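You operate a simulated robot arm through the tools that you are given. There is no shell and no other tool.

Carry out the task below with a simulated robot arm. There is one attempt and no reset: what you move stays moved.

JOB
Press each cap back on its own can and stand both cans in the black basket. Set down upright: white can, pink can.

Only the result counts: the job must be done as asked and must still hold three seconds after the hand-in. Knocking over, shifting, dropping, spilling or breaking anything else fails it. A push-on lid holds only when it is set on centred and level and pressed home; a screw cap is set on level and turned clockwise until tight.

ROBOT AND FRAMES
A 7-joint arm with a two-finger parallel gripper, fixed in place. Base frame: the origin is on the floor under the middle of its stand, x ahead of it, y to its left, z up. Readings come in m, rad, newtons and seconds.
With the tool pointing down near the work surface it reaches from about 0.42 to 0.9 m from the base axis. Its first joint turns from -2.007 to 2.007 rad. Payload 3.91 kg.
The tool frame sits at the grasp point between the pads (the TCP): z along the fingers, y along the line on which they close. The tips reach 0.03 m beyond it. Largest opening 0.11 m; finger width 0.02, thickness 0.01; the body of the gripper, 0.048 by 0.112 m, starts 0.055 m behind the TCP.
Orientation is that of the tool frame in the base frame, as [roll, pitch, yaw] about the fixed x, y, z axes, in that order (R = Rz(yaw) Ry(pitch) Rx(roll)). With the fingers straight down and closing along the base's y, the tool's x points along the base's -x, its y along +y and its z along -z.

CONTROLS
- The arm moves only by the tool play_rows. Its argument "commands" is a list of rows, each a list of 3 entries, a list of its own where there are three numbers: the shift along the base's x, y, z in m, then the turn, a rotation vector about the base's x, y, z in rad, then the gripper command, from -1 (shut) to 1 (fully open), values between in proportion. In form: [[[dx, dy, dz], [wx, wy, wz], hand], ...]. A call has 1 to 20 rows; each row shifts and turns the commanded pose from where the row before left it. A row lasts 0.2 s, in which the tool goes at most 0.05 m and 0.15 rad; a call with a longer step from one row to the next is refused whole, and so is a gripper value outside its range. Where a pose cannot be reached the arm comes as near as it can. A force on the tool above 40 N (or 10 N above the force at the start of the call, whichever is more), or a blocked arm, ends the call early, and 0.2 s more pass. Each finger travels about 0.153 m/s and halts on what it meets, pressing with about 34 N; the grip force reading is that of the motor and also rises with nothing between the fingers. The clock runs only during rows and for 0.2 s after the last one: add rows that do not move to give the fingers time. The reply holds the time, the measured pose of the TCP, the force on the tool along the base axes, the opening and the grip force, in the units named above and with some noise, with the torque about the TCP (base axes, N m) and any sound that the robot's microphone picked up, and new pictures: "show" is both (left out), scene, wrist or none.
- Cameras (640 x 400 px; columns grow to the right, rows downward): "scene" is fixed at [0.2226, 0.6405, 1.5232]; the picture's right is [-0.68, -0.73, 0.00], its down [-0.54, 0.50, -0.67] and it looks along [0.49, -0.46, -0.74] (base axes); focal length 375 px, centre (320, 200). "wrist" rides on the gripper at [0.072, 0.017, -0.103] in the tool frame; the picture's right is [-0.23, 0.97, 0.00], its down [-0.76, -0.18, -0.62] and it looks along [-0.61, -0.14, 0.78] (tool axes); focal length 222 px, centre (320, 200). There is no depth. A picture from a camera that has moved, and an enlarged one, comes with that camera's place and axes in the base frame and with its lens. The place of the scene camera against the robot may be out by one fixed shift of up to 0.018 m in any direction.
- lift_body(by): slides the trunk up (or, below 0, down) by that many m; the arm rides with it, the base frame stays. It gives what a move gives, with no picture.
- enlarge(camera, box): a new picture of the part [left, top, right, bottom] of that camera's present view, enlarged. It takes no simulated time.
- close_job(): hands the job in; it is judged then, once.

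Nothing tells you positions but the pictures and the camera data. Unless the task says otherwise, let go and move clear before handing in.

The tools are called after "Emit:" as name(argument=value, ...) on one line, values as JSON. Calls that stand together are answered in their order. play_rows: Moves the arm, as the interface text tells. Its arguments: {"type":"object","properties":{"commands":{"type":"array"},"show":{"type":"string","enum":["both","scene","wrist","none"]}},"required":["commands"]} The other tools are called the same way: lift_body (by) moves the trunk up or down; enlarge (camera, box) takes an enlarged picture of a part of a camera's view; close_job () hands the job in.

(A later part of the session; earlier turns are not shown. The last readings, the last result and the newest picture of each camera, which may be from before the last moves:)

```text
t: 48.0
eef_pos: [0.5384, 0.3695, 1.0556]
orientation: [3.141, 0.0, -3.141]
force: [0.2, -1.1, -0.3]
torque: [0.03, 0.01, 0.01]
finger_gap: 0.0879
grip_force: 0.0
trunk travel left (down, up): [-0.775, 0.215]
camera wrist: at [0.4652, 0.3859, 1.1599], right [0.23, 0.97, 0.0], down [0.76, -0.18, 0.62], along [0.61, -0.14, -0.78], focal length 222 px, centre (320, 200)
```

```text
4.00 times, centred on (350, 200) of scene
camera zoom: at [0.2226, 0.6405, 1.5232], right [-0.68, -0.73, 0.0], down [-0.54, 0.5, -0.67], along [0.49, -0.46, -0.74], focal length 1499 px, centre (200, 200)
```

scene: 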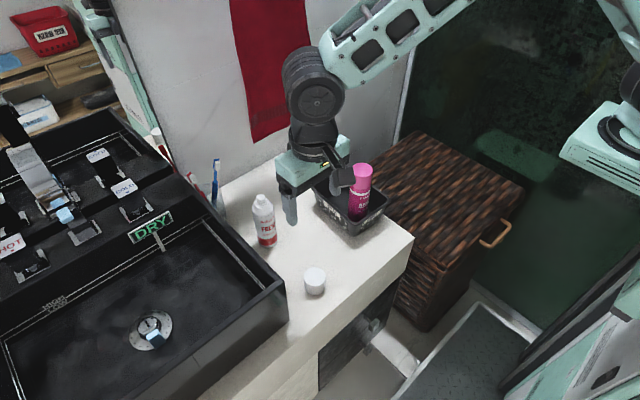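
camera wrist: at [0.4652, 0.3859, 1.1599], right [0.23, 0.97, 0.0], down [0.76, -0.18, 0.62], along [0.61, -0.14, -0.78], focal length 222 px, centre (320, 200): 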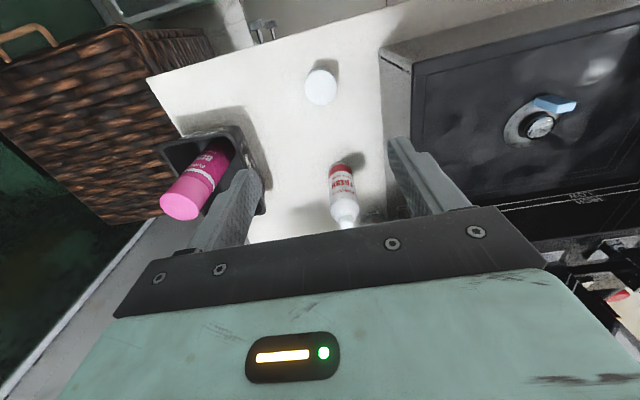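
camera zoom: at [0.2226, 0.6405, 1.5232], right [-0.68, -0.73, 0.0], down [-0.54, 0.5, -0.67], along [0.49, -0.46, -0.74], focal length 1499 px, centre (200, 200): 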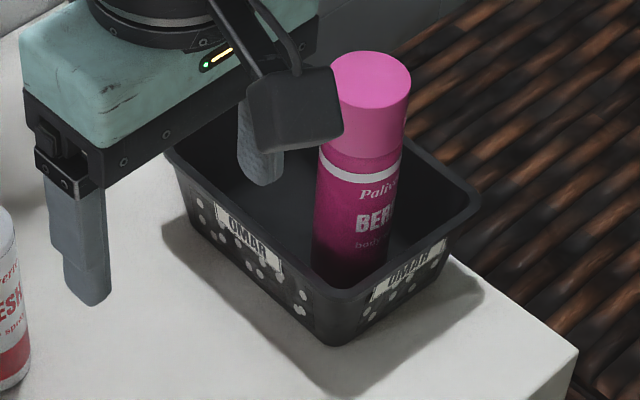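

The pink can stands upright, capped, in the basket. The white cap measures (0.539, 0.3695), right under the hand, so I'll descend to just above it.

Emit:
play_rows(commands=[[[0.0005, 0, -0.03], [0, 0, 0], 0.6], [[0, 0, -0.03], [0, 0, 0], 0.6], [[0, 0, -0.03], [0, 0, 0], 0.6], [[0, 0, -0.03], [0, 0, 0], 0.6], [[0, 0, -0.03], [0, 0, 0], 0.6], [[0, 0, -0.03], [0, 0, 0], 0.6], [[0, 0, -0.015], [0, 0, 0], 0.6], [[0, 0, 0], [0, 0, 0], 0.6], [[0, 0, 0], [0, 0, 0], 0.6]], show="both")

Emit:
enlarge(camera="wrist", box=[240, 80, 400, 180])

Emit:
enlarge(camera="scene", box=[260, 200, 380, 310])

```text
t: 50.0
eef_pos: [0.5407, 0.3685, 0.8588]
orientation: [3.141, 0.0, -3.142]
force: [0.3, 0.6, 0.0]
torque: [0.02, -0.02, 0.0]
finger_gap: 0.0878
grip_force: 0.0
trunk travel left (down, up): [-0.775, 0.215]
camera wrist: at [0.4679, 0.3858, 0.9627], right [0.23, 0.97, 0.0], down [0.76, -0.18, 0.62], along [0.61, -0.14, -0.78], focal length 222 px, centre (320, 200)
```

scene: 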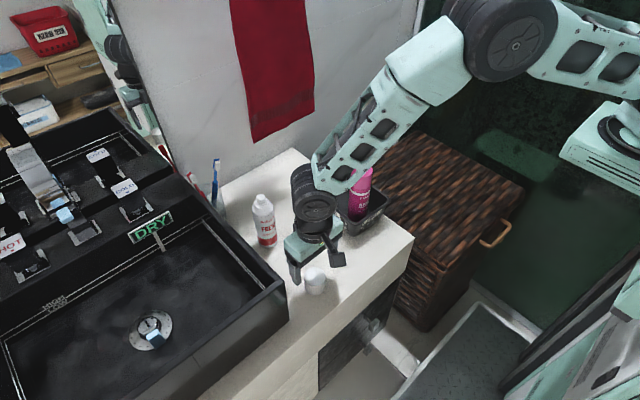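
wrist: 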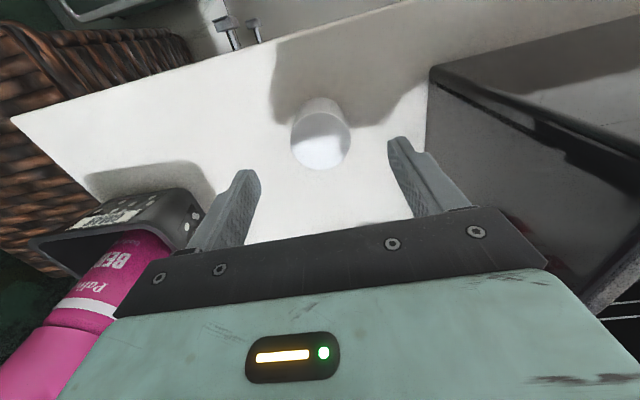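

```text
4.00 times, centred on (320, 130) of wrist
camera zoom: at [0.4679, 0.3858, 0.9627], right [0.23, 0.97, 0.0], down [0.76, -0.18, 0.62], along [0.61, -0.14, -0.78], focal length 888 px, centre (320, 480)
```

zoom: 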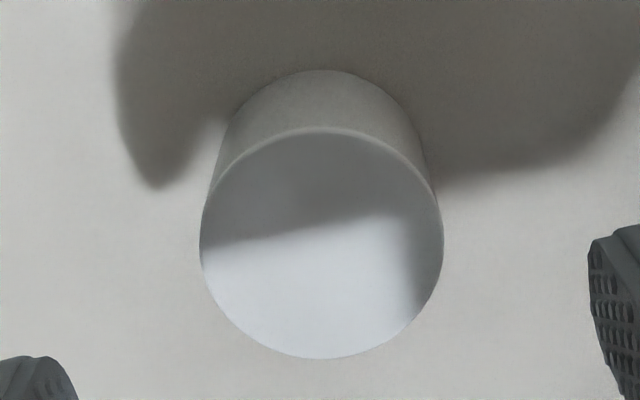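

```text
3.64 times, centred on (320, 255) of scene
camera zoom: at [0.2226, 0.6405, 1.5232], right [-0.68, -0.73, 0.0], down [-0.54, 0.5, -0.67], along [0.49, -0.46, -0.74], focal length 1362 px, centre (320, 0)
```

zoom: 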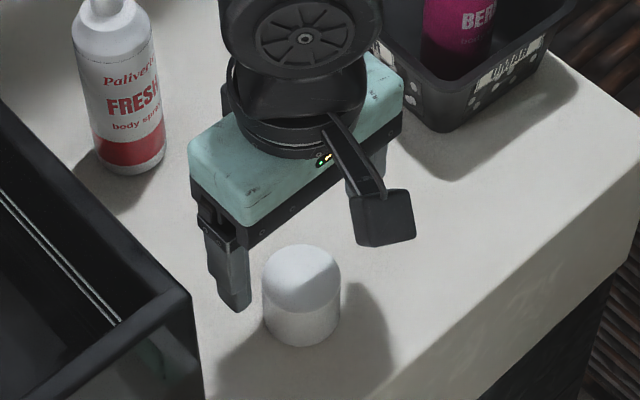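

The white cap is about 3 mm nearer than the hand's centre. I'll correct that, lower, and close.

Emit:
play_rows(commands=[[[-0.003, 0.0005, -0.015], [0, 0, 0], 0.6], [[0, 0, -0.015], [0, 0, 0], 0.6], [[0, 0, -0.012], [0, 0, 0], 0.6], [[0, 0, -0.01], [0, 0, 0], 0.6], [[0, 0, -0.005], [0, 0, 0], 0.6], [[0, 0, 0], [0, 0, 0], 0.6]], show="none")

Emit:
enlarge(camera="wrist", box=[220, 80, 420, 220])

```text
t: 51.4
eef_pos: [0.5372, 0.3699, 0.8025]
orientation: [3.141, 0.0, 3.141]
force: [0.2, 0.0, 0.6]
torque: [-0.03, 0.03, 0.02]
finger_gap: 0.0881
grip_force: 0.0
trunk travel left (down, up): [-0.775, 0.215]
```

```text
2.86 times, centred on (320, 150) of wrist
camera zoom: at [0.464, 0.3869, 0.9063], right [0.23, 0.97, 0.0], down [0.76, -0.18, 0.62], along [0.61, -0.14, -0.78], focal length 635 px, centre (320, 343)
```

zoom: 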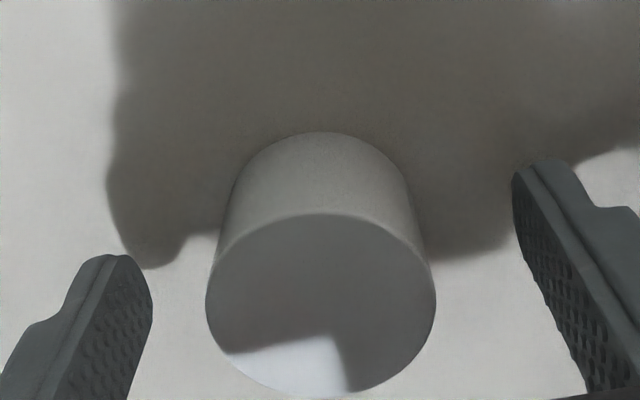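

Emit:
play_rows(commands=[[[0, 0, 0], [0, 0, 0], 0.1], [[0, 0, 0], [0, 0, 0], -0.1], [[0, 0, 0], [0, 0, 0], -0.5], [[0, 0, 0], [0, 0, 0], -1], [[0, 0, 0], [0, 0, 0], -1]], show="none")

Emit:
enlarge(camera="wrist", box=[220, 80, 420, 220])

```text
t: 52.6
eef_pos: [0.5367, 0.3703, 0.8022]
orientation: [-3.141, -0.001, 3.141]
force: [1.1, 0.1, 0.1]
torque: [-0.01, -0.01, 0.0]
finger_gap: 0.0461
grip_force: 33.3
trunk travel left (down, up): [-0.775, 0.215]
```

```text
2.86 times, centred on (320, 150) of wrist
camera zoom: at [0.464, 0.3868, 0.9063], right [0.23, 0.97, 0.0], down [0.76, -0.18, 0.62], along [0.61, -0.14, -0.78], focal length 635 px, centre (320, 343)
```

zoom: 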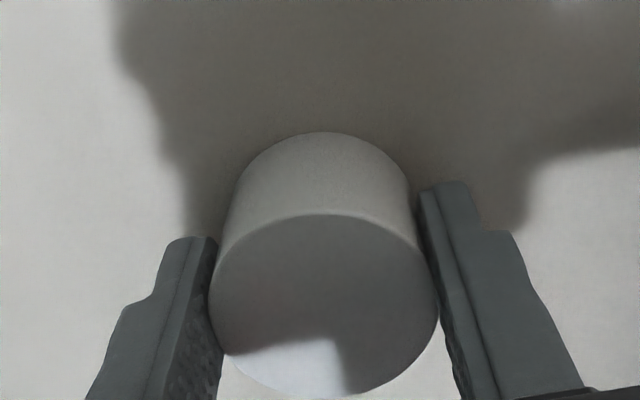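

The white cap is gripped. I'll lift it and carry it over the white can.

Emit:
play_rows(commands=[[[0, 0, 0.01], [0, 0, 0], -1], [[0, 0, 0.03], [0, 0, 0], -1], [[0, 0, 0.04], [0, 0, 0], -1], [[0, 0, 0.04], [0, 0, 0], -1], [[0, 0, 0.04], [0, 0, 0], -1], [[0, 0, 0.04], [0, 0, 0], -1], [[0.025, 0, 0], [0, 0, 0], -1], [[0.025, 0, 0], [0, 0, 0], -1], [[0.025, 0, 0], [0, 0, 0], -1], [[0.025, 0, 0], [0, 0, 0], -1], [[0.025, 0, 0], [0, 0, 0], -1], [[0.025, 0, 0], [0, 0, 0], -1], [[0.02, 0, 0], [0, 0, 0], -1], [[0, 0, 0], [0, 0, 0], -1], [[0, 0, 0], [0, 0, 0], -1]], show="both")

Emit:
enlarge(camera="scene", box=[220, 150, 320, 260])

Emit:
enlarge(camera="wrist", box=[240, 70, 440, 220])

```text
t: 55.8
eef_pos: [0.7064, 0.3697, 1.0015]
orientation: [-3.141, 0.0, 3.141]
force: [-0.3, -0.1, 0.3]
torque: [0.02, -0.01, 0.01]
finger_gap: 0.0461
grip_force: 33.9
trunk travel left (down, up): [-0.775, 0.215]
camera wrist: at [0.6332, 0.3859, 1.106], right [0.23, 0.97, 0.0], down [0.76, -0.18, 0.62], along [0.61, -0.14, -0.78], focal length 222 px, centre (320, 200)
```

scene: 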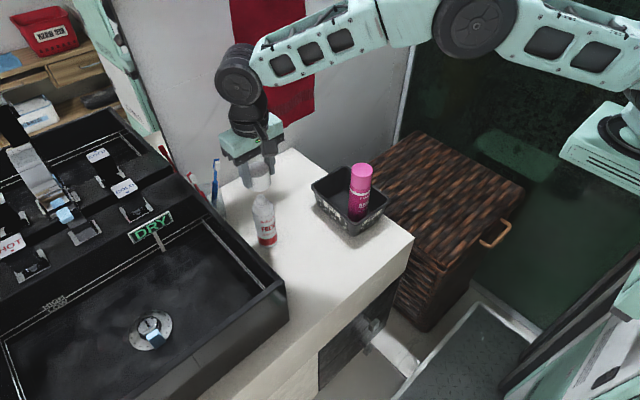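
wrist: 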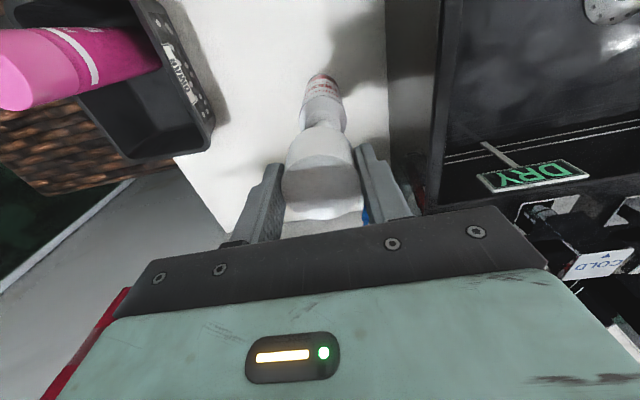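

```text
3.64 times, centred on (270, 205) of scene
camera zoom: at [0.2226, 0.6405, 1.5232], right [-0.68, -0.73, 0.0], down [-0.54, 0.5, -0.67], along [0.49, -0.46, -0.74], focal length 1362 px, centre (502, 182)
```

zoom: 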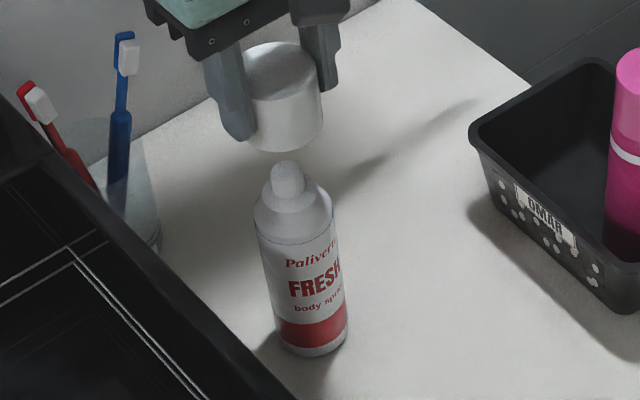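

```text
2.67 times, centred on (340, 145) of wrist
camera zoom: at [0.6332, 0.3859, 1.106], right [0.23, 0.97, 0.0], down [0.76, -0.18, 0.62], along [0.61, -0.14, -0.78], focal length 592 px, centre (267, 347)
```

zoom: 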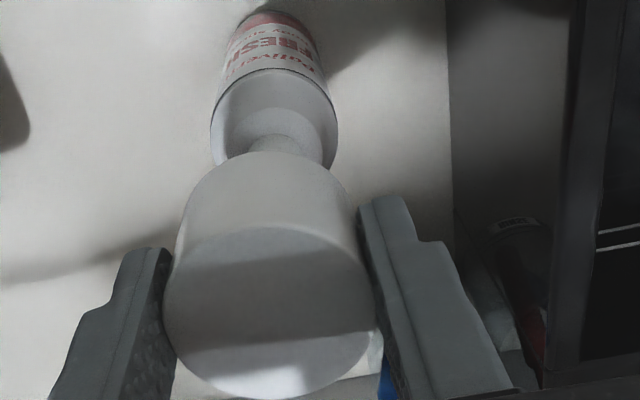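

The cap hangs above the white can. It needs about +5 mm in x and +1 mm in y, so I'll correct that and lower to just over the nozzle for a precise check.

Emit:
play_rows(commands=[[[0.0045, 0.001, -0.01], [0, 0, 0], -1], [[0, 0, -0.015], [0, 0, 0], -1], [[0, 0, -0.01], [0, 0, 0], -1], [[0, 0, 0], [0, 0, 0], -1], [[0, 0, 0], [0, 0, 0], -1]], show="none")

Emit:
enlarge(camera="scene", box=[240, 170, 290, 220])

Emit:
enlarge(camera="wrist", box=[270, 70, 370, 150])

Emit:
enlarge(camera="wrist", box=[260, 90, 380, 230])

```text
t: 57.0
eef_pos: [0.7112, 0.3716, 0.9684]
orientation: [3.141, 0.0, -3.14]
force: [0.0, -0.1, 0.3]
torque: [0.03, -0.01, -0.02]
finger_gap: 0.0461
grip_force: 33.9
trunk travel left (down, up): [-0.775, 0.215]
```

```text
8.00 times, centred on (265, 195) of scene
camera zoom: at [0.2226, 0.6405, 1.5232], right [-0.68, -0.73, 0.0], down [-0.54, 0.5, -0.67], along [0.49, -0.46, -0.74], focal length 2997 px, centre (760, 240)
```

zoom: 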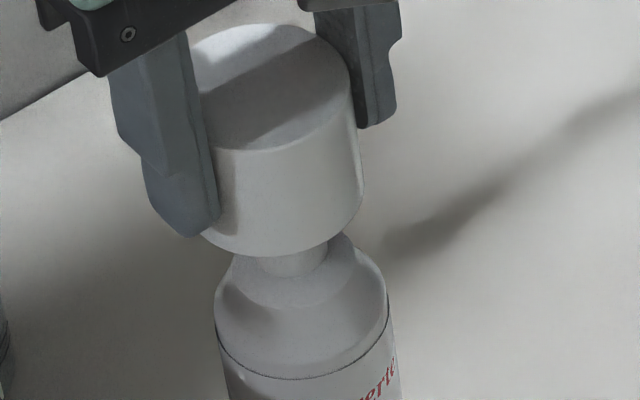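

```text
5.00 times, centred on (320, 110) of wrist
camera zoom: at [0.638, 0.3874, 1.0719], right [0.23, 0.97, 0.0], down [0.76, -0.18, 0.62], along [0.61, -0.14, -0.78], focal length 1111 px, centre (320, 650)
```

zoom: 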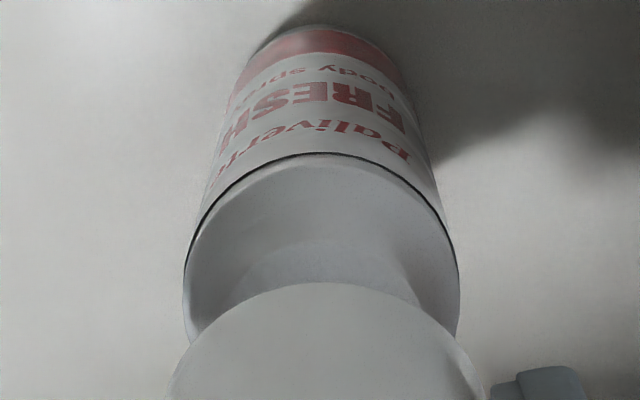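

```text
2.86 times, centred on (320, 160) of wrist
camera zoom: at [0.638, 0.3874, 1.0719], right [0.23, 0.97, 0.0], down [0.76, -0.18, 0.62], along [0.61, -0.14, -0.78], focal length 635 px, centre (320, 314)
```

zoom: 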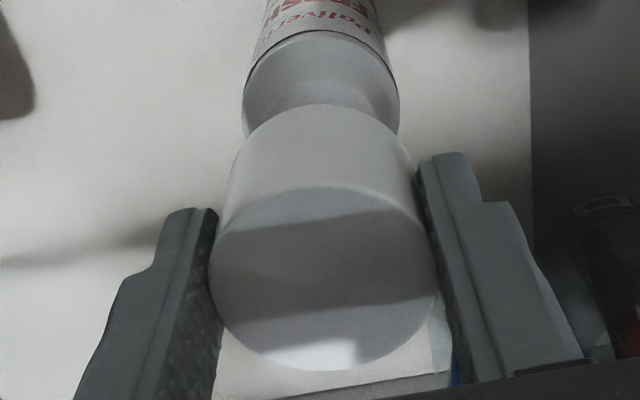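

The scene and wrist views, and the comparison with the pink can, agree that the cap is now about 4 mm too far in +x. I'll correct that and lower to the same height I used for the pink can's final check.

Emit:
play_rows(commands=[[[-0.004, 0.0005, -0.005], [0, 0, 0], -1], [[0, 0, -0.008], [0, 0, 0], -1], [[0, 0, -0.008], [0, 0, 0], -1], [[0, 0, 0], [0, 0, 0], -1], [[0, 0, 0], [0, 0, 0], -1]], show="none")

Emit:
enlarge(camera="wrist", box=[295, 105, 345, 155])

Emit:
enlarge(camera="scene", box=[240, 180, 290, 230])

Emit:
enlarge(camera="wrist", box=[270, 70, 370, 150])

```text
t: 58.2
eef_pos: [0.7091, 0.3704, 0.9458]
orientation: [3.141, 0.002, -3.141]
force: [0.7, 0.2, 0.5]
torque: [-0.01, -0.02, 0.02]
finger_gap: 0.0458
grip_force: 34.1
trunk travel left (down, up): [-0.775, 0.215]
```

```text
8.00 times, centred on (320, 130) of wrist
camera zoom: at [0.6348, 0.3875, 1.051], right [0.23, 0.97, 0.0], down [0.76, -0.18, 0.62], along [0.61, -0.14, -0.78], focal length 1777 px, centre (320, 760)
```

zoom: 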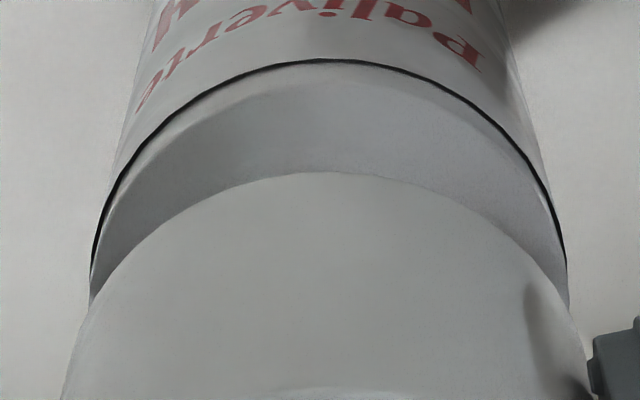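

```text
8.00 times, centred on (265, 205) of scene
camera zoom: at [0.2226, 0.6405, 1.5232], right [-0.68, -0.73, 0.0], down [-0.54, 0.5, -0.67], along [0.49, -0.46, -0.74], focal length 2997 px, centre (760, 160)
```

zoom: 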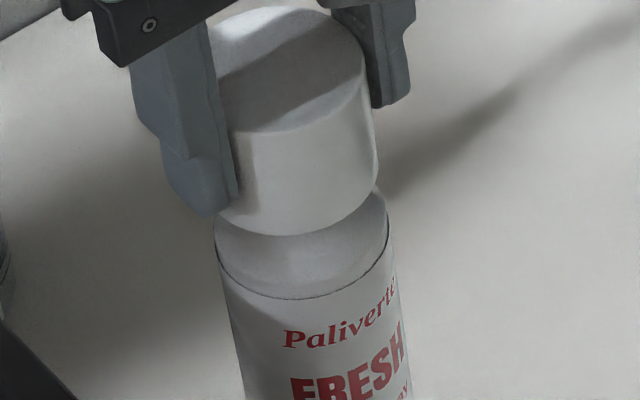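

```text
5.00 times, centred on (320, 110) of wrist
camera zoom: at [0.6348, 0.3875, 1.051], right [0.23, 0.97, 0.0], down [0.76, -0.18, 0.62], along [0.61, -0.14, -0.78], focal length 1111 px, centre (320, 650)
```

zoom: 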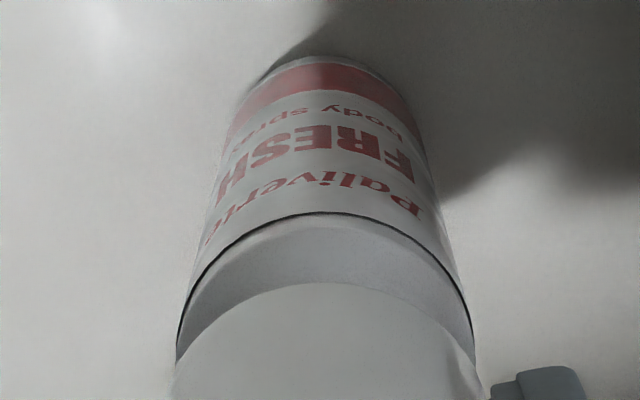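

Both views put the cap within about 1 mm of the can's axis. I'll lower and press as before.

Emit:
play_rows(commands=[[[0, 0, -0.004], [0, 0, 0], -1], [[0, 0, -0.004], [0, 0, 0], -1], [[0, 0, -0.003], [0, 0, 0], -1], [[0, 0, -0.003], [0, 0, 0], -1], [[0, 0, 0], [0, 0, 0], -1]], show="none")

Emit:
enlarge(camera="scene", box=[240, 180, 290, 230])

Emit:
enlarge(camera="wrist", box=[290, 100, 350, 160])

```text
t: 59.4
eef_pos: [0.707, 0.3726, 0.9354]
orientation: [3.139, 0.001, -3.141]
force: [-0.1, 0.2, 12.5]
torque: [-0.19, 0.05, -0.04]
finger_gap: 0.0461
grip_force: 34.4
trunk travel left (down, up): [-0.775, 0.215]
heard: snap
```

```text
8.00 times, centred on (265, 205) of scene
camera zoom: at [0.2226, 0.6405, 1.5232], right [-0.68, -0.73, 0.0], down [-0.54, 0.5, -0.67], along [0.49, -0.46, -0.74], focal length 2997 px, centre (760, 160)
```

zoom: 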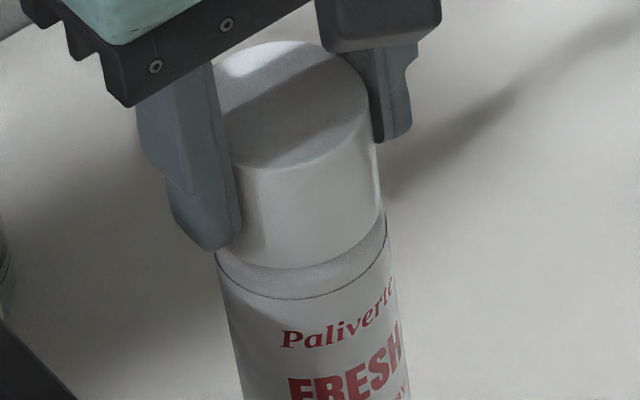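

```text
6.67 times, centred on (320, 130) of wrist
camera zoom: at [0.6341, 0.3883, 1.0381], right [0.23, 0.97, 0.0], down [0.76, -0.18, 0.62], along [0.61, -0.14, -0.78], focal length 1481 px, centre (320, 667)
```

zoom: 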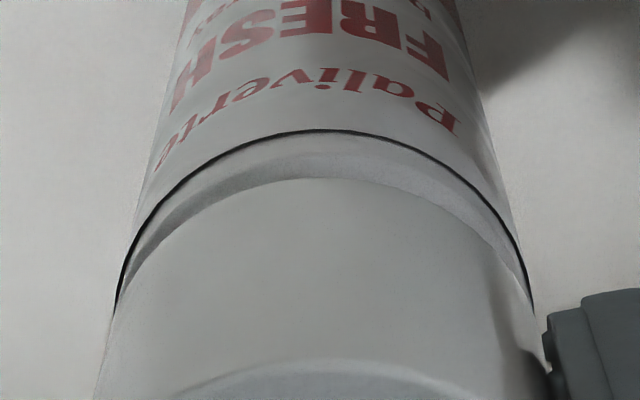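

A snap was heard, with almost no sideways force. I'll press a little further to be sure it's home.

Emit:
play_rows(commands=[[[0, 0, -0.001], [0, 0, 0], -1], [[0, 0, -0.0006], [0, 0, 0], -1], [[0, 0, 0], [0, 0, 0], -1]], show="none")

Emit:
enlarge(camera="scene", box=[240, 180, 290, 230])

```text
t: 60.2
eef_pos: [0.7068, 0.3709, 0.9346]
orientation: [3.138, 0.003, -3.141]
force: [1.5, 2.2, 27.8]
torque: [-0.08, -0.16, 0.02]
finger_gap: 0.0462
grip_force: 33.7
trunk travel left (down, up): [-0.775, 0.215]
```

```text
8.00 times, centred on (265, 205) of scene
camera zoom: at [0.2226, 0.6405, 1.5232], right [-0.68, -0.73, 0.0], down [-0.54, 0.5, -0.67], along [0.49, -0.46, -0.74], focal length 2997 px, centre (760, 160)
```

zoom: 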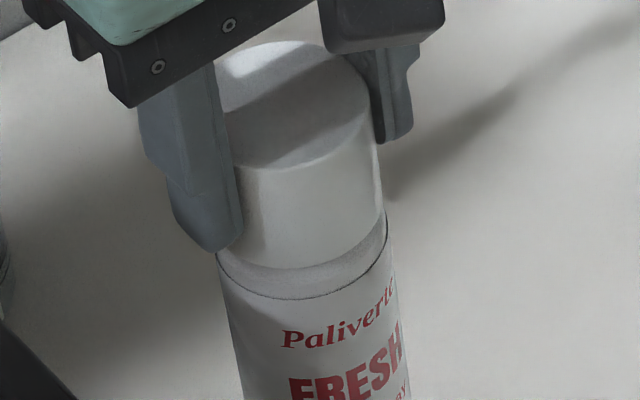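

Emit:
play_rows(commands=[[[0, 0, -0.0006], [0, 0, 0], -1], [[0, 0, 0], [0, 0, 0], -1]], show="none")

```text
t: 60.8
eef_pos: [0.7075, 0.3705, 0.9339]
orientation: [3.138, 0.003, -3.14]
force: [3.5, 3.0, 31.0]
torque: [0.12, -0.24, 0.03]
finger_gap: 0.0462
grip_force: 33.7
trunk travel left (down, up): [-0.775, 0.215]
```

The cap is home at the same height and force as the pink one. I'll unload, open, and then lower the hand around the body for the regrasp.

Emit:
play_rows(commands=[[[0, 0, 0.002], [0, 0, 0], -1], [[0, 0, 0], [0, 0, 0], -0.1], [[0, 0, 0], [0, 0, 0], 0.2], [[0, 0, 0], [0, 0, 0], 0.5], [[0, 0, 0], [0, 0, 0], 0.5], [[0, 0, 0.03], [0, 0, 0], 0.5], [[0, 0, 0.04], [0, 0, 0], 0.5], [[0, 0, 0], [0, 0, 0], 0.5], [[0, 0, 0], [0, 0, 0], 0.5]], show="both")

Emit:
enlarge(camera="scene", box=[220, 160, 320, 260])

Emit:
enlarge(camera="wrist", box=[260, 60, 380, 200])

```text
t: 62.8
eef_pos: [0.7065, 0.3725, 1.0032]
orientation: [3.14, 0.0, -3.141]
force: [-0.4, 0.0, 1.1]
torque: [-0.01, -0.01, -0.02]
finger_gap: 0.0825
grip_force: 0.0
trunk travel left (down, up): [-0.775, 0.215]
camera wrist: at [0.6343, 0.389, 1.1073], right [0.23, 0.97, 0.0], down [0.76, -0.18, 0.62], along [0.61, -0.14, -0.78], focal length 222 px, centre (320, 200)
```

scene: 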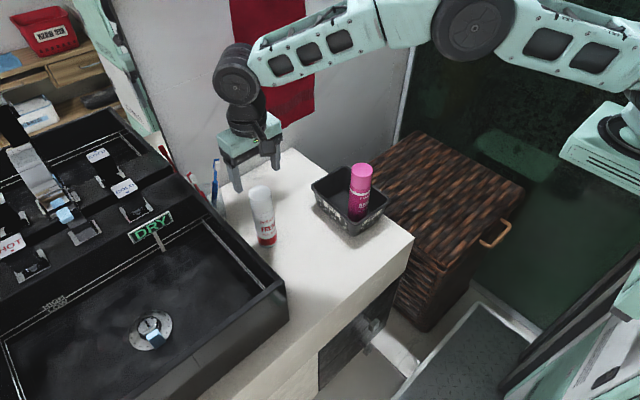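
wrist: 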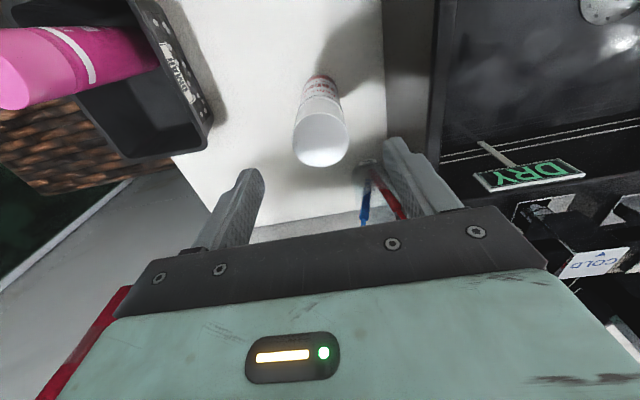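

```text
4.00 times, centred on (270, 210) of scene
camera zoom: at [0.2226, 0.6405, 1.5232], right [-0.68, -0.73, 0.0], down [-0.54, 0.5, -0.67], along [0.49, -0.46, -0.74], focal length 1499 px, centre (520, 160)
```

zoom: 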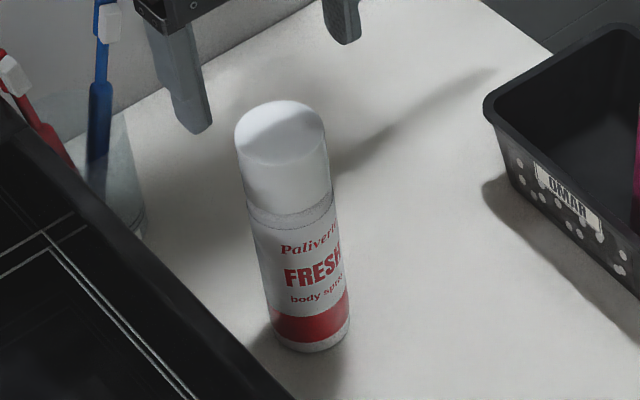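

```text
2.86 times, centred on (320, 130) of wrist
camera zoom: at [0.6343, 0.389, 1.1073], right [0.23, 0.97, 0.0], down [0.76, -0.18, 0.62], along [0.61, -0.14, -0.78], focal length 635 px, centre (320, 400)
```

zoom: 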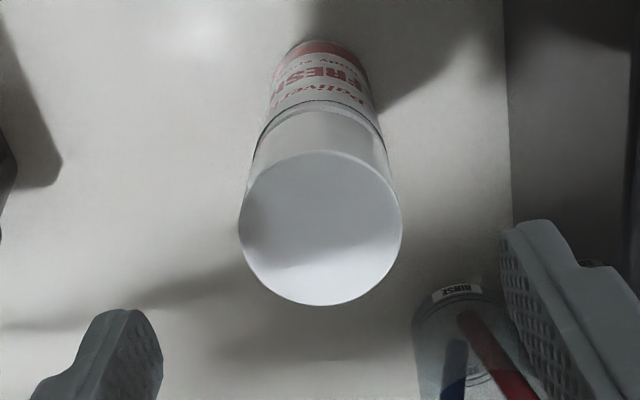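

The white cap sits square on its can and the hand is centred over it. I'll descend around the body below the cap.

Emit:
play_rows(commands=[[[0, 0, -0.025], [0, 0, 0], 0.5], [[0, 0, -0.025], [0, 0, 0], 0.5], [[0, 0, -0.025], [0, 0, 0], 0.5], [[0, 0, -0.02], [0, 0, 0], 0.5], [[0, 0, -0.012], [0, 0, 0], 0.5], [[0, 0, -0.006], [0, 0, 0], 0.5], [[0, 0, 0], [0, 0, 0], 0.5]], show="none")

Emit:
enlarge(camera="scene", box=[220, 160, 320, 260])

Emit:
enlarge(camera="wrist", box=[220, 60, 420, 240])

```text
t: 64.4
eef_pos: [0.7082, 0.3725, 0.8896]
orientation: [3.141, 0.001, -3.14]
force: [0.3, -0.1, -0.3]
torque: [-0.02, -0.06, 0.01]
finger_gap: 0.0825
grip_force: 0.1
trunk travel left (down, up): [-0.775, 0.215]
```

```text
4.00 times, centred on (270, 210) of scene
camera zoom: at [0.2226, 0.6405, 1.5232], right [-0.68, -0.73, 0.0], down [-0.54, 0.5, -0.67], along [0.49, -0.46, -0.74], focal length 1499 px, centre (520, 160)
```

zoom: 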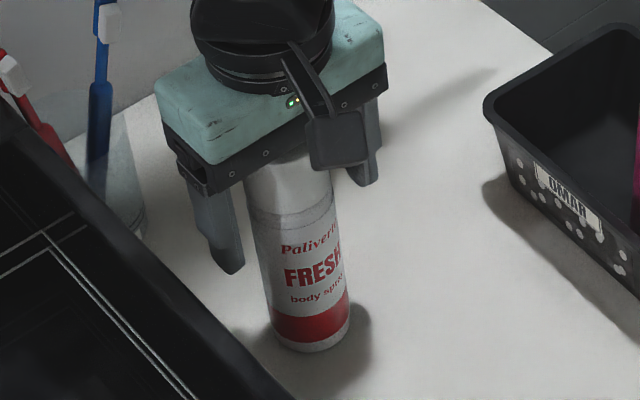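

```text
2.22 times, centred on (320, 150) of wrist
camera zoom: at [0.6349, 0.3875, 0.9935], right [0.23, 0.97, 0.0], down [0.76, -0.18, 0.62], along [0.61, -0.14, -0.78], focal length 494 px, centre (320, 311)
```

zoom: 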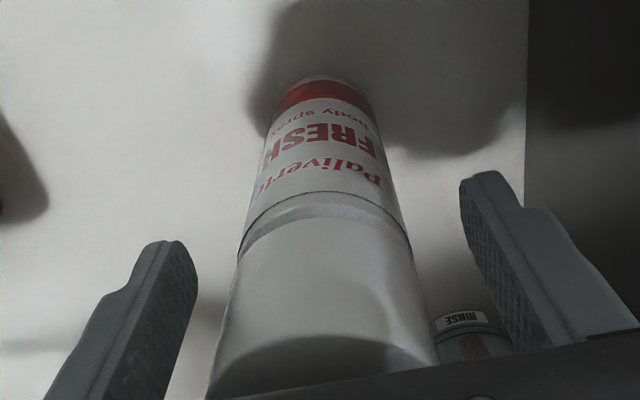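

Clear on all sides. I'll close on the can body.

Emit:
play_rows(commands=[[[0, 0, 0], [0, 0, 0], 0.3], [[0, 0, 0], [0, 0, 0], 0.1], [[0, 0, 0], [0, 0, 0], 0.0], [[0, 0, 0], [0, 0, 0], -0.1], [[0, 0, 0], [0, 0, 0], -0.2], [[0, 0, 0], [0, 0, 0], -1], [[0, 0, 0], [0, 0, 0], -1]], show="none")

Emit:
enlarge(camera="scene", box=[220, 160, 320, 260])

```text
t: 66.0
eef_pos: [0.7063, 0.3714, 0.8905]
orientation: [3.141, 0.0, -3.14]
force: [0.8, 1.0, 0.2]
torque: [0.07, -0.01, 0.01]
finger_gap: 0.0469
grip_force: 33.7
trunk travel left (down, up): [-0.775, 0.215]
```

```text
4.00 times, centred on (270, 210) of scene
camera zoom: at [0.2226, 0.6405, 1.5232], right [-0.68, -0.73, 0.0], down [-0.54, 0.5, -0.67], along [0.49, -0.46, -0.74], focal length 1499 px, centre (520, 160)
```

zoom: 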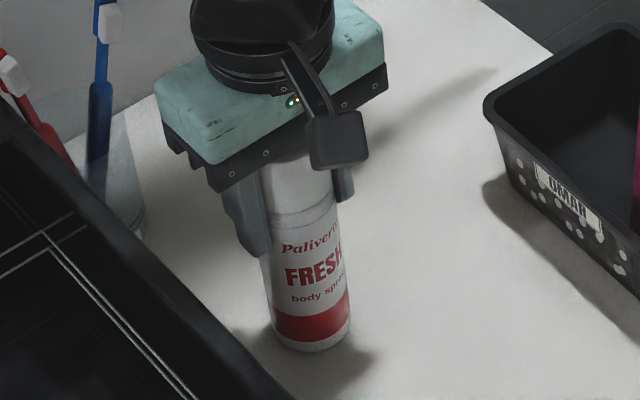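

The white can is gripped. I'll lift it high, with its base above the pink cap, and carry it over the far half of the basket.

Emit:
play_rows(commands=[[[0, 0, 0.01], [0, 0, 0], -1], [[0, 0, 0.02], [0, 0, 0], -1], [[0, 0, 0.03], [0, 0, 0], -1], [[0, 0, 0.035], [0, 0, 0], -1], [[0, 0, 0.035], [0, 0, 0], -1], [[0, 0, 0.035], [0, 0, 0], -1], [[0, 0, 0.035], [0, 0, 0], -1], [[-0.0045, -0.0265, 0], [0, 0, 0], -1], [[-0.0045, -0.0265, 0], [0, 0, 0], -1], [[-0.0045, -0.0265, 0], [0, 0, 0], -1], [[-0.0045, -0.0265, 0], [0, 0, 0], -1], [[-0.0045, -0.0265, 0], [0, 0, 0], -1], [[-0.0045, -0.0265, 0], [0, 0, 0], -1], [[-0.0045, -0.0265, 0], [0, 0, 0], -1], [[-0.0045, -0.0265, 0], [0, 0, 0], -1], [[0, 0, 0], [0, 0, 0], -1], [[0, 0, 0], [0, 0, 0], -1]], show="both")

Emit:
enlarge(camera="scene", box=[300, 130, 400, 250])

Emit:
enlarge(camera="wrist", box=[220, 20, 420, 200])

```text
t: 69.6
eef_pos: [0.6724, 0.1591, 1.0905]
orientation: [-3.141, -0.001, 3.141]
force: [0.6, 0.6, -1.8]
torque: [-0.01, 0.03, 0.02]
finger_gap: 0.0471
grip_force: 34.4
trunk travel left (down, up): [-0.775, 0.215]
camera wrist: at [0.5982, 0.1753, 1.1941], right [0.23, 0.97, 0.0], down [0.76, -0.18, 0.62], along [0.61, -0.14, -0.78], focal length 222 px, centre (320, 200)
```

scene: 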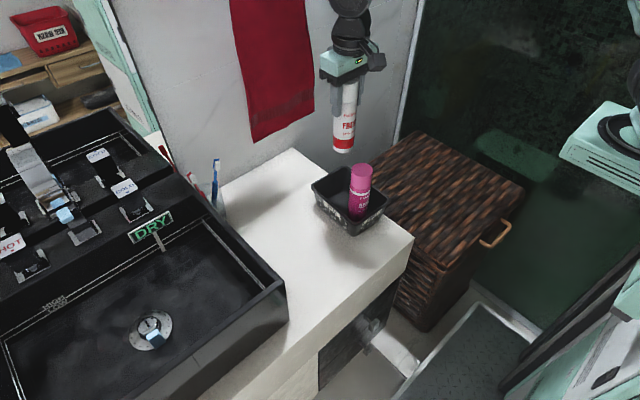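
wrist: 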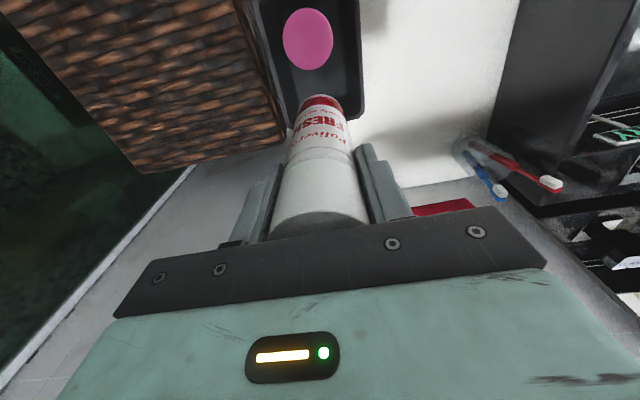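

```text
3.33 times, centred on (350, 190) of scene
camera zoom: at [0.2226, 0.6405, 1.5232], right [-0.68, -0.73, 0.0], down [-0.54, 0.5, -0.67], along [0.49, -0.46, -0.74], focal length 1249 px, centre (220, 233)
```

zoom: 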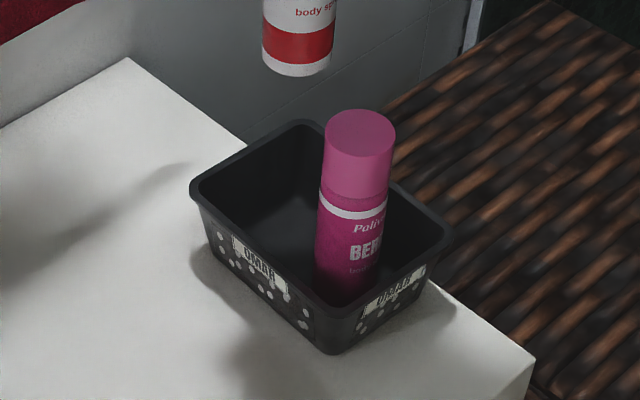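

```text
2.22 times, centred on (320, 110) of wrist
camera zoom: at [0.5982, 0.1753, 1.1941], right [0.23, 0.97, 0.0], down [0.76, -0.18, 0.62], along [0.61, -0.14, -0.78], focal length 494 px, centre (320, 400)
```

zoom: 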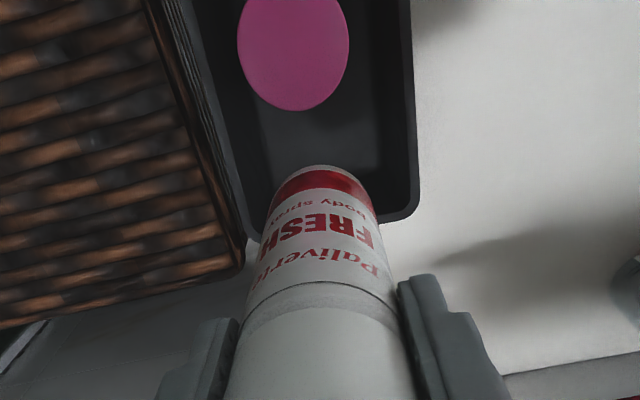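

The white can hangs over the far half, about 62 mm from the pink can's centre. I'll shift it 2 mm nearer and lower it to just above the rim, then check again.

Emit:
play_rows(commands=[[[-0.002, 0, -0.02], [0, 0, 0], -1], [[0, 0, -0.02], [0, 0, 0], -1], [[0, 0, -0.02], [0, 0, 0], -1], [[0, 0, -0.02], [0, 0, 0], -1], [[0, 0, -0.015], [0, 0, 0], -1], [[0, 0, -0.01], [0, 0, 0], -1], [[0, 0, 0], [0, 0, 0], -1], [[0, 0, 0], [0, 0, 0], -1]], show="none")

Emit:
enlarge(camera="scene", box=[300, 130, 400, 250])

Emit:
enlarge(camera="wrist", box=[220, 0, 420, 180])

```text
t: 71.4
eef_pos: [0.6688, 0.159, 0.9851]
orientation: [-3.141, -0.001, -3.141]
force: [-0.3, -0.1, -1.7]
torque: [-0.03, 0.05, -0.03]
finger_gap: 0.0471
grip_force: 34.3
trunk travel left (down, up): [-0.775, 0.215]
```

```text
3.33 times, centred on (350, 190) of scene
camera zoom: at [0.2226, 0.6405, 1.5232], right [-0.68, -0.73, 0.0], down [-0.54, 0.5, -0.67], along [0.49, -0.46, -0.74], focal length 1249 px, centre (220, 233)
```

zoom: 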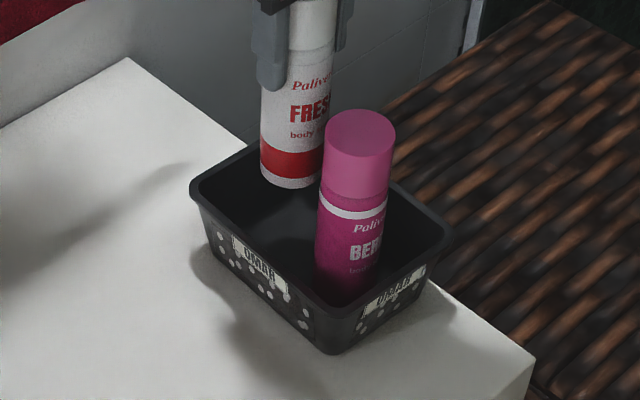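

```text
2.22 times, centred on (320, 90) of wrist
camera zoom: at [0.5964, 0.1756, 1.0881], right [0.23, 0.97, 0.0], down [0.76, -0.18, 0.62], along [0.61, -0.14, -0.78], focal length 494 px, centre (320, 444)
```

zoom: 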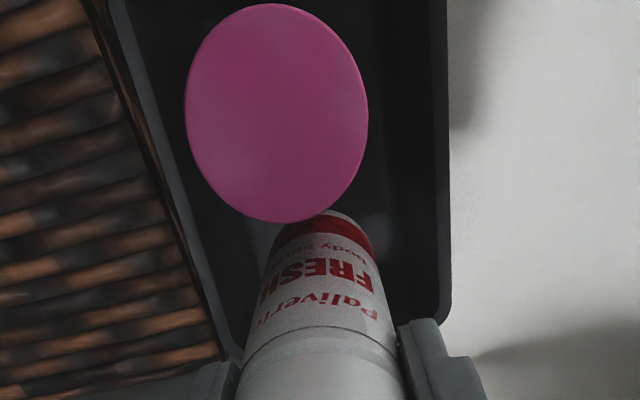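

Alignment is good: the cans will be about 15 mm apart and clear of the far wall. I'll continue down in stages.

Emit:
play_rows(commands=[[[0, 0, -0.015], [0, 0, 0], -1], [[0, 0, -0.015], [0, 0, 0], -1], [[0, 0, -0.015], [0, 0, 0], -1], [[0, 0, -0.015], [0, 0, 0], -1], [[0, 0, -0.012], [0, 0, 0], -1], [[0, 0, -0.008], [0, 0, 0], -1], [[0, 0, 0], [0, 0, 0], -1]], show="none")

Emit:
enlarge(camera="scene", box=[300, 130, 400, 250])

Emit:
enlarge(camera="wrist", box=[200, 0, 440, 220])

```text
t: 73.0
eef_pos: [0.6701, 0.1584, 0.9049]
orientation: [-3.141, -0.001, 3.142]
force: [-0.2, -0.2, -2.5]
torque: [-0.01, -0.01, -0.04]
finger_gap: 0.0474
grip_force: 34.1
trunk travel left (down, up): [-0.775, 0.215]
```

```text
3.33 times, centred on (350, 190) of scene
camera zoom: at [0.2226, 0.6405, 1.5232], right [-0.68, -0.73, 0.0], down [-0.54, 0.5, -0.67], along [0.49, -0.46, -0.74], focal length 1249 px, centre (220, 233)
```

zoom: 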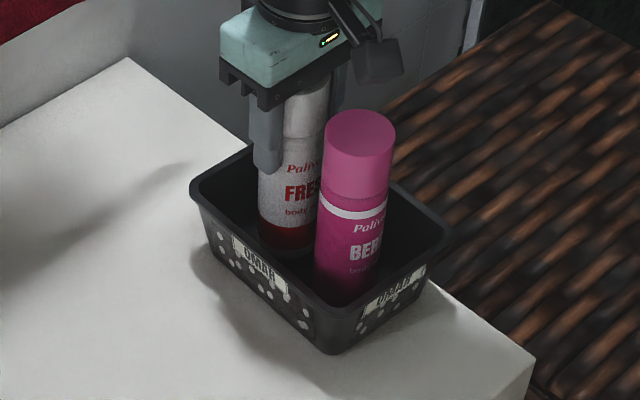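

```text
1.82 times, centred on (320, 110) of wrist
camera zoom: at [0.5971, 0.1754, 1.0086], right [0.23, 0.97, 0.0], down [0.76, -0.18, 0.62], along [0.61, -0.14, -0.78], focal length 404 px, centre (320, 364)
```

zoom: 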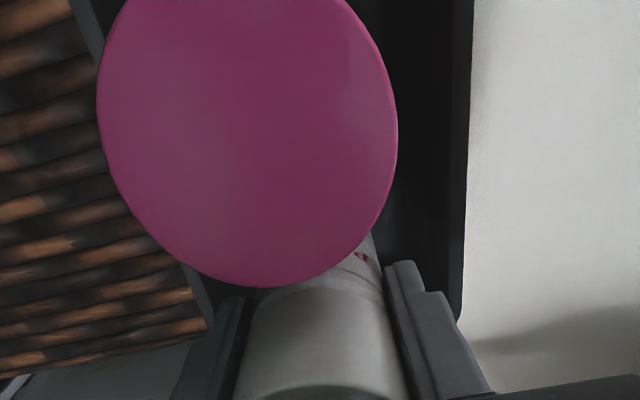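

Emit:
play_rows(commands=[[[0, 0, -0.004], [0, 0, 0], -1], [[0, 0, -0.003], [0, 0, 0], -1], [[0, 0, -0.001], [0, 0, 0], -1], [[0, 0, -0.001], [0, 0, 0], -1], [[0, 0, 0], [0, 0, 0], -1]], show="none")

```text
t: 74.2
eef_pos: [0.6701, 0.1589, 0.8952]
orientation: [3.141, 0.0, 3.141]
force: [0.6, 0.3, -2.0]
torque: [0.0, -0.01, -0.01]
finger_gap: 0.0473
grip_force: 34.2
trunk travel left (down, up): [-0.775, 0.215]
```

Emit:
play_rows(commands=[[[0, 0, -0.001], [0, 0, 0], -1], [[0, 0, -0.0007], [0, 0, 0], -1], [[0, 0, 0], [0, 0, 0], -1]], show="none")

```text
t: 75.0
eef_pos: [0.6692, 0.1584, 0.8945]
orientation: [-3.142, 0.0, -3.142]
force: [-0.7, -0.3, -1.5]
torque: [0.01, -0.05, 0.01]
finger_gap: 0.0473
grip_force: 34.1
trunk travel left (down, up): [-0.775, 0.215]
```

Emit:
play_rows(commands=[[[0, 0, -0.001], [0, 0, 0], -1], [[0, 0, 0], [0, 0, 0], -1]], show="none")

```text
t: 75.6
eef_pos: [0.6686, 0.1591, 0.8944]
orientation: [-3.141, 0.002, -3.141]
force: [-2.3, -1.9, 12.4]
torque: [-0.31, 0.3, 0.02]
finger_gap: 0.0473
grip_force: 33.7
trunk travel left (down, up): [-0.775, 0.215]
```

The white can has touched down (+14 N). I'll ease up slightly and open slowly.

Emit:
play_rows(commands=[[[0, 0, 0.0008], [0, 0, 0], -0.15], [[0, 0, 0], [0, 0, 0], -0.05], [[0, 0, 0], [0, 0, 0], 0.1], [[0, 0, 0], [0, 0, 0], 0.3], [[0, 0, 0], [0, 0, 0], 0.35], [[0, 0, 0], [0, 0, 0], 0.35]], show="none")

Emit:
enlarge(camera="scene", box=[300, 130, 400, 250])

```text
t: 77.0
eef_pos: [0.6696, 0.1591, 0.8937]
orientation: [-3.141, 0.001, 3.141]
force: [0.3, -0.3, -0.5]
torque: [0.0, -0.01, -0.03]
finger_gap: 0.0742
grip_force: 0.1
trunk travel left (down, up): [-0.775, 0.215]
```

```text
3.33 times, centred on (350, 190) of scene
camera zoom: at [0.2226, 0.6405, 1.5232], right [-0.68, -0.73, 0.0], down [-0.54, 0.5, -0.67], along [0.49, -0.46, -0.74], focal length 1249 px, centre (220, 233)
```

zoom: 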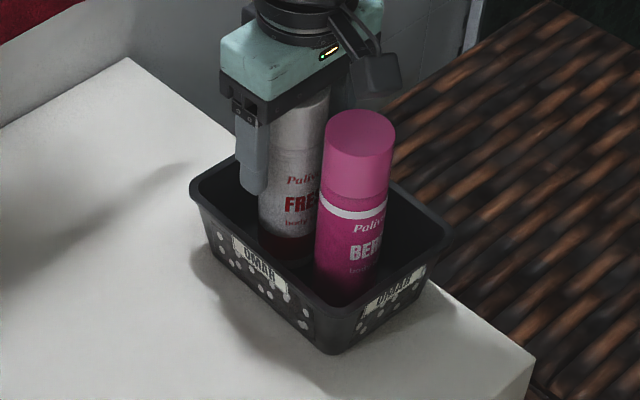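

The white can stands freely. I'll rise straight up, move back clear, and inspect both cans.

Emit:
play_rows(commands=[[[0, 0, 0.01], [0, 0, 0], 0.35], [[0, 0, 0.03], [0, 0, 0], 0.35], [[0, 0, 0.04], [0, 0, 0], 0.35], [[0, 0, 0.04], [0, 0, 0], 0.4], [[0, 0, 0.04], [0, 0, 0], 0.5], [[0, 0, 0.04], [0, 0, 0], 0.5], [[-0.03, 0.01, 0], [0, 0, 0], 0.5], [[-0.03, 0.01, 0], [0, 0, 0], 0.5], [[-0.03, 0.01, 0], [0, 0, 0], 0.5], [[-0.03, 0.01, 0], [0, 0, 0], 0.5], [[-0.03, 0.01, 0], [0, 0, 0], 0.5], [[0, 0, 0], [0, 0, 0], 0.5], [[0, 0, 0], [0, 0, 0], 0.5]], show="both")

Emit:
enlarge(camera="scene", box=[300, 140, 400, 250])

Emit:
enlarge(camera="wrist", box=[220, 60, 420, 230])

```text
t: 79.8
eef_pos: [0.5198, 0.209, 1.0948]
orientation: [-3.14, 0.0, 3.14]
force: [0.1, 0.2, -0.5]
torque: [0.0, 0.0, 0.0]
finger_gap: 0.0824
grip_force: 0.1
trunk travel left (down, up): [-0.775, 0.215]
camera wrist: at [0.4472, 0.2261, 1.1984], right [0.23, 0.97, 0.0], down [0.76, -0.18, 0.62], along [0.61, -0.14, -0.78], focal length 222 px, centre (320, 200)
```

scene: 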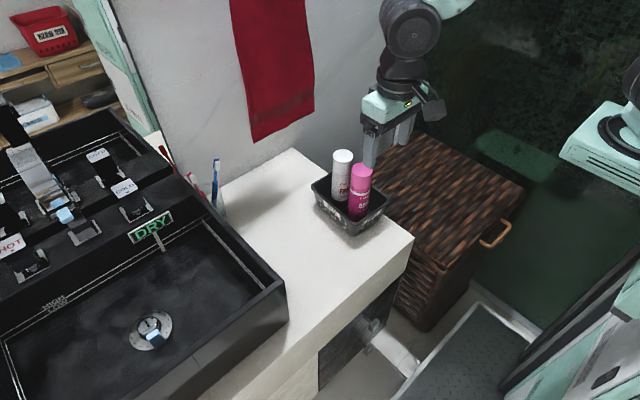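
wrist: 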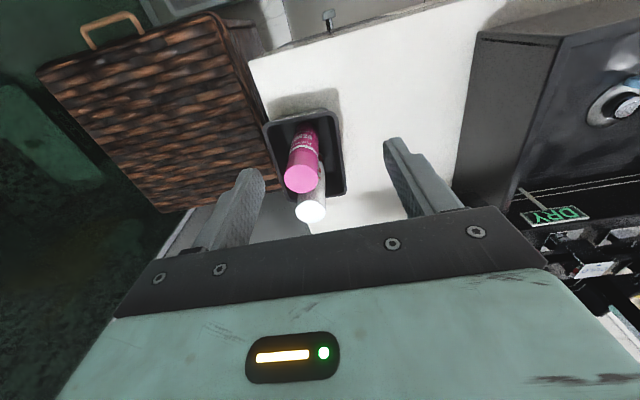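

```text
3.64 times, centred on (350, 195) of scene
camera zoom: at [0.2226, 0.6405, 1.5232], right [-0.68, -0.73, 0.0], down [-0.54, 0.5, -0.67], along [0.49, -0.46, -0.74], focal length 1362 px, centre (211, 218)
```

zoom: 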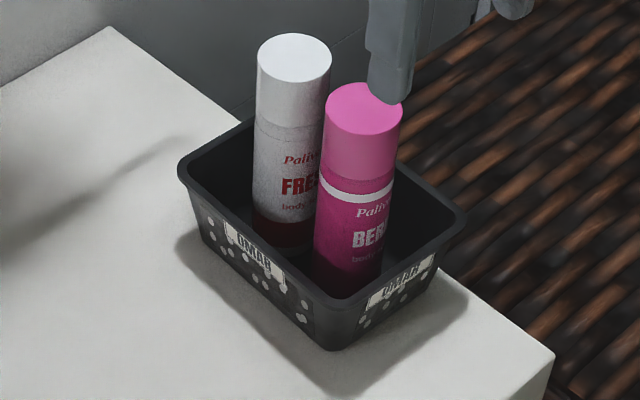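

```text
2.35 times, centred on (320, 145) of wrist
camera zoom: at [0.4472, 0.2261, 1.1984], right [0.23, 0.97, 0.0], down [0.76, -0.18, 0.62], along [0.61, -0.14, -0.78], focal length 523 px, centre (320, 329)
```

zoom: 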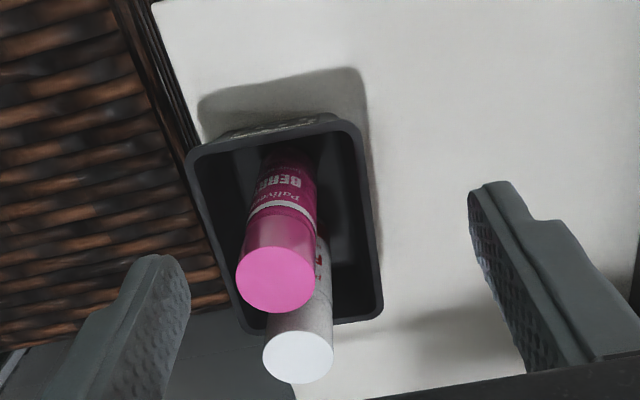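

Both cans stand upright in the basket with their caps square, and the basket hasn't moved. I'll retreat a little further, wait, and check that everything stays still.

Emit:
play_rows(commands=[[[-0.02, 0.02, 0.02], [0, 0, 0], 0.5], [[-0.02, 0.02, 0.02], [0, 0, 0], 0.5], [[-0.02, 0.02, 0.01], [0, 0, 0], 0.5], [[0, 0, 0], [0, 0, 0], 0.5], [[0, 0, 0], [0, 0, 0], 0.5], [[0, 0, 0], [0, 0, 0], 0.5], [[0, 0, 0], [0, 0, 0], 0.5], [[0, 0, 0], [0, 0, 0], 0.5], [[0, 0, 0], [0, 0, 0], 0.5], [[0, 0, 0], [0, 0, 0], 0.5]], show="scene")

Emit:
enlarge(camera="scene", box=[300, 140, 400, 250])

```text
t: 82.0
eef_pos: [0.4596, 0.2685, 1.1437]
orientation: [3.142, 0.0, -3.14]
force: [0.8, 0.0, -0.1]
torque: [0.01, 0.02, 0.0]
finger_gap: 0.0825
grip_force: 0.2
trunk travel left (down, up): [-0.775, 0.215]
```

scene: 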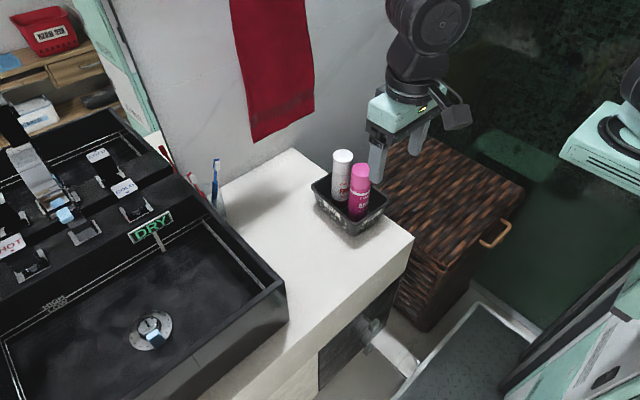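

```text
3.64 times, centred on (350, 195) of scene
camera zoom: at [0.2226, 0.6405, 1.5232], right [-0.68, -0.73, 0.0], down [-0.54, 0.5, -0.67], along [0.49, -0.46, -0.74], focal length 1362 px, centre (211, 218)
```

zoom: 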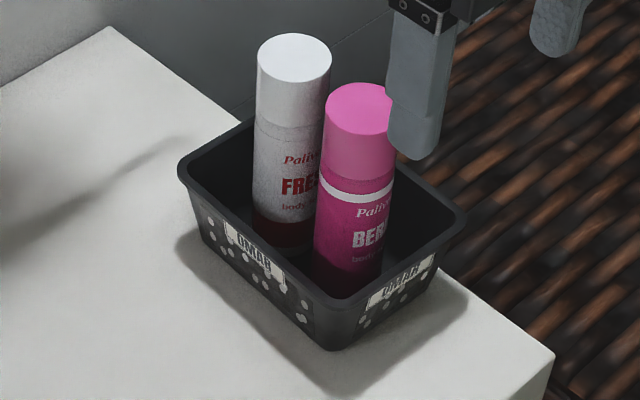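

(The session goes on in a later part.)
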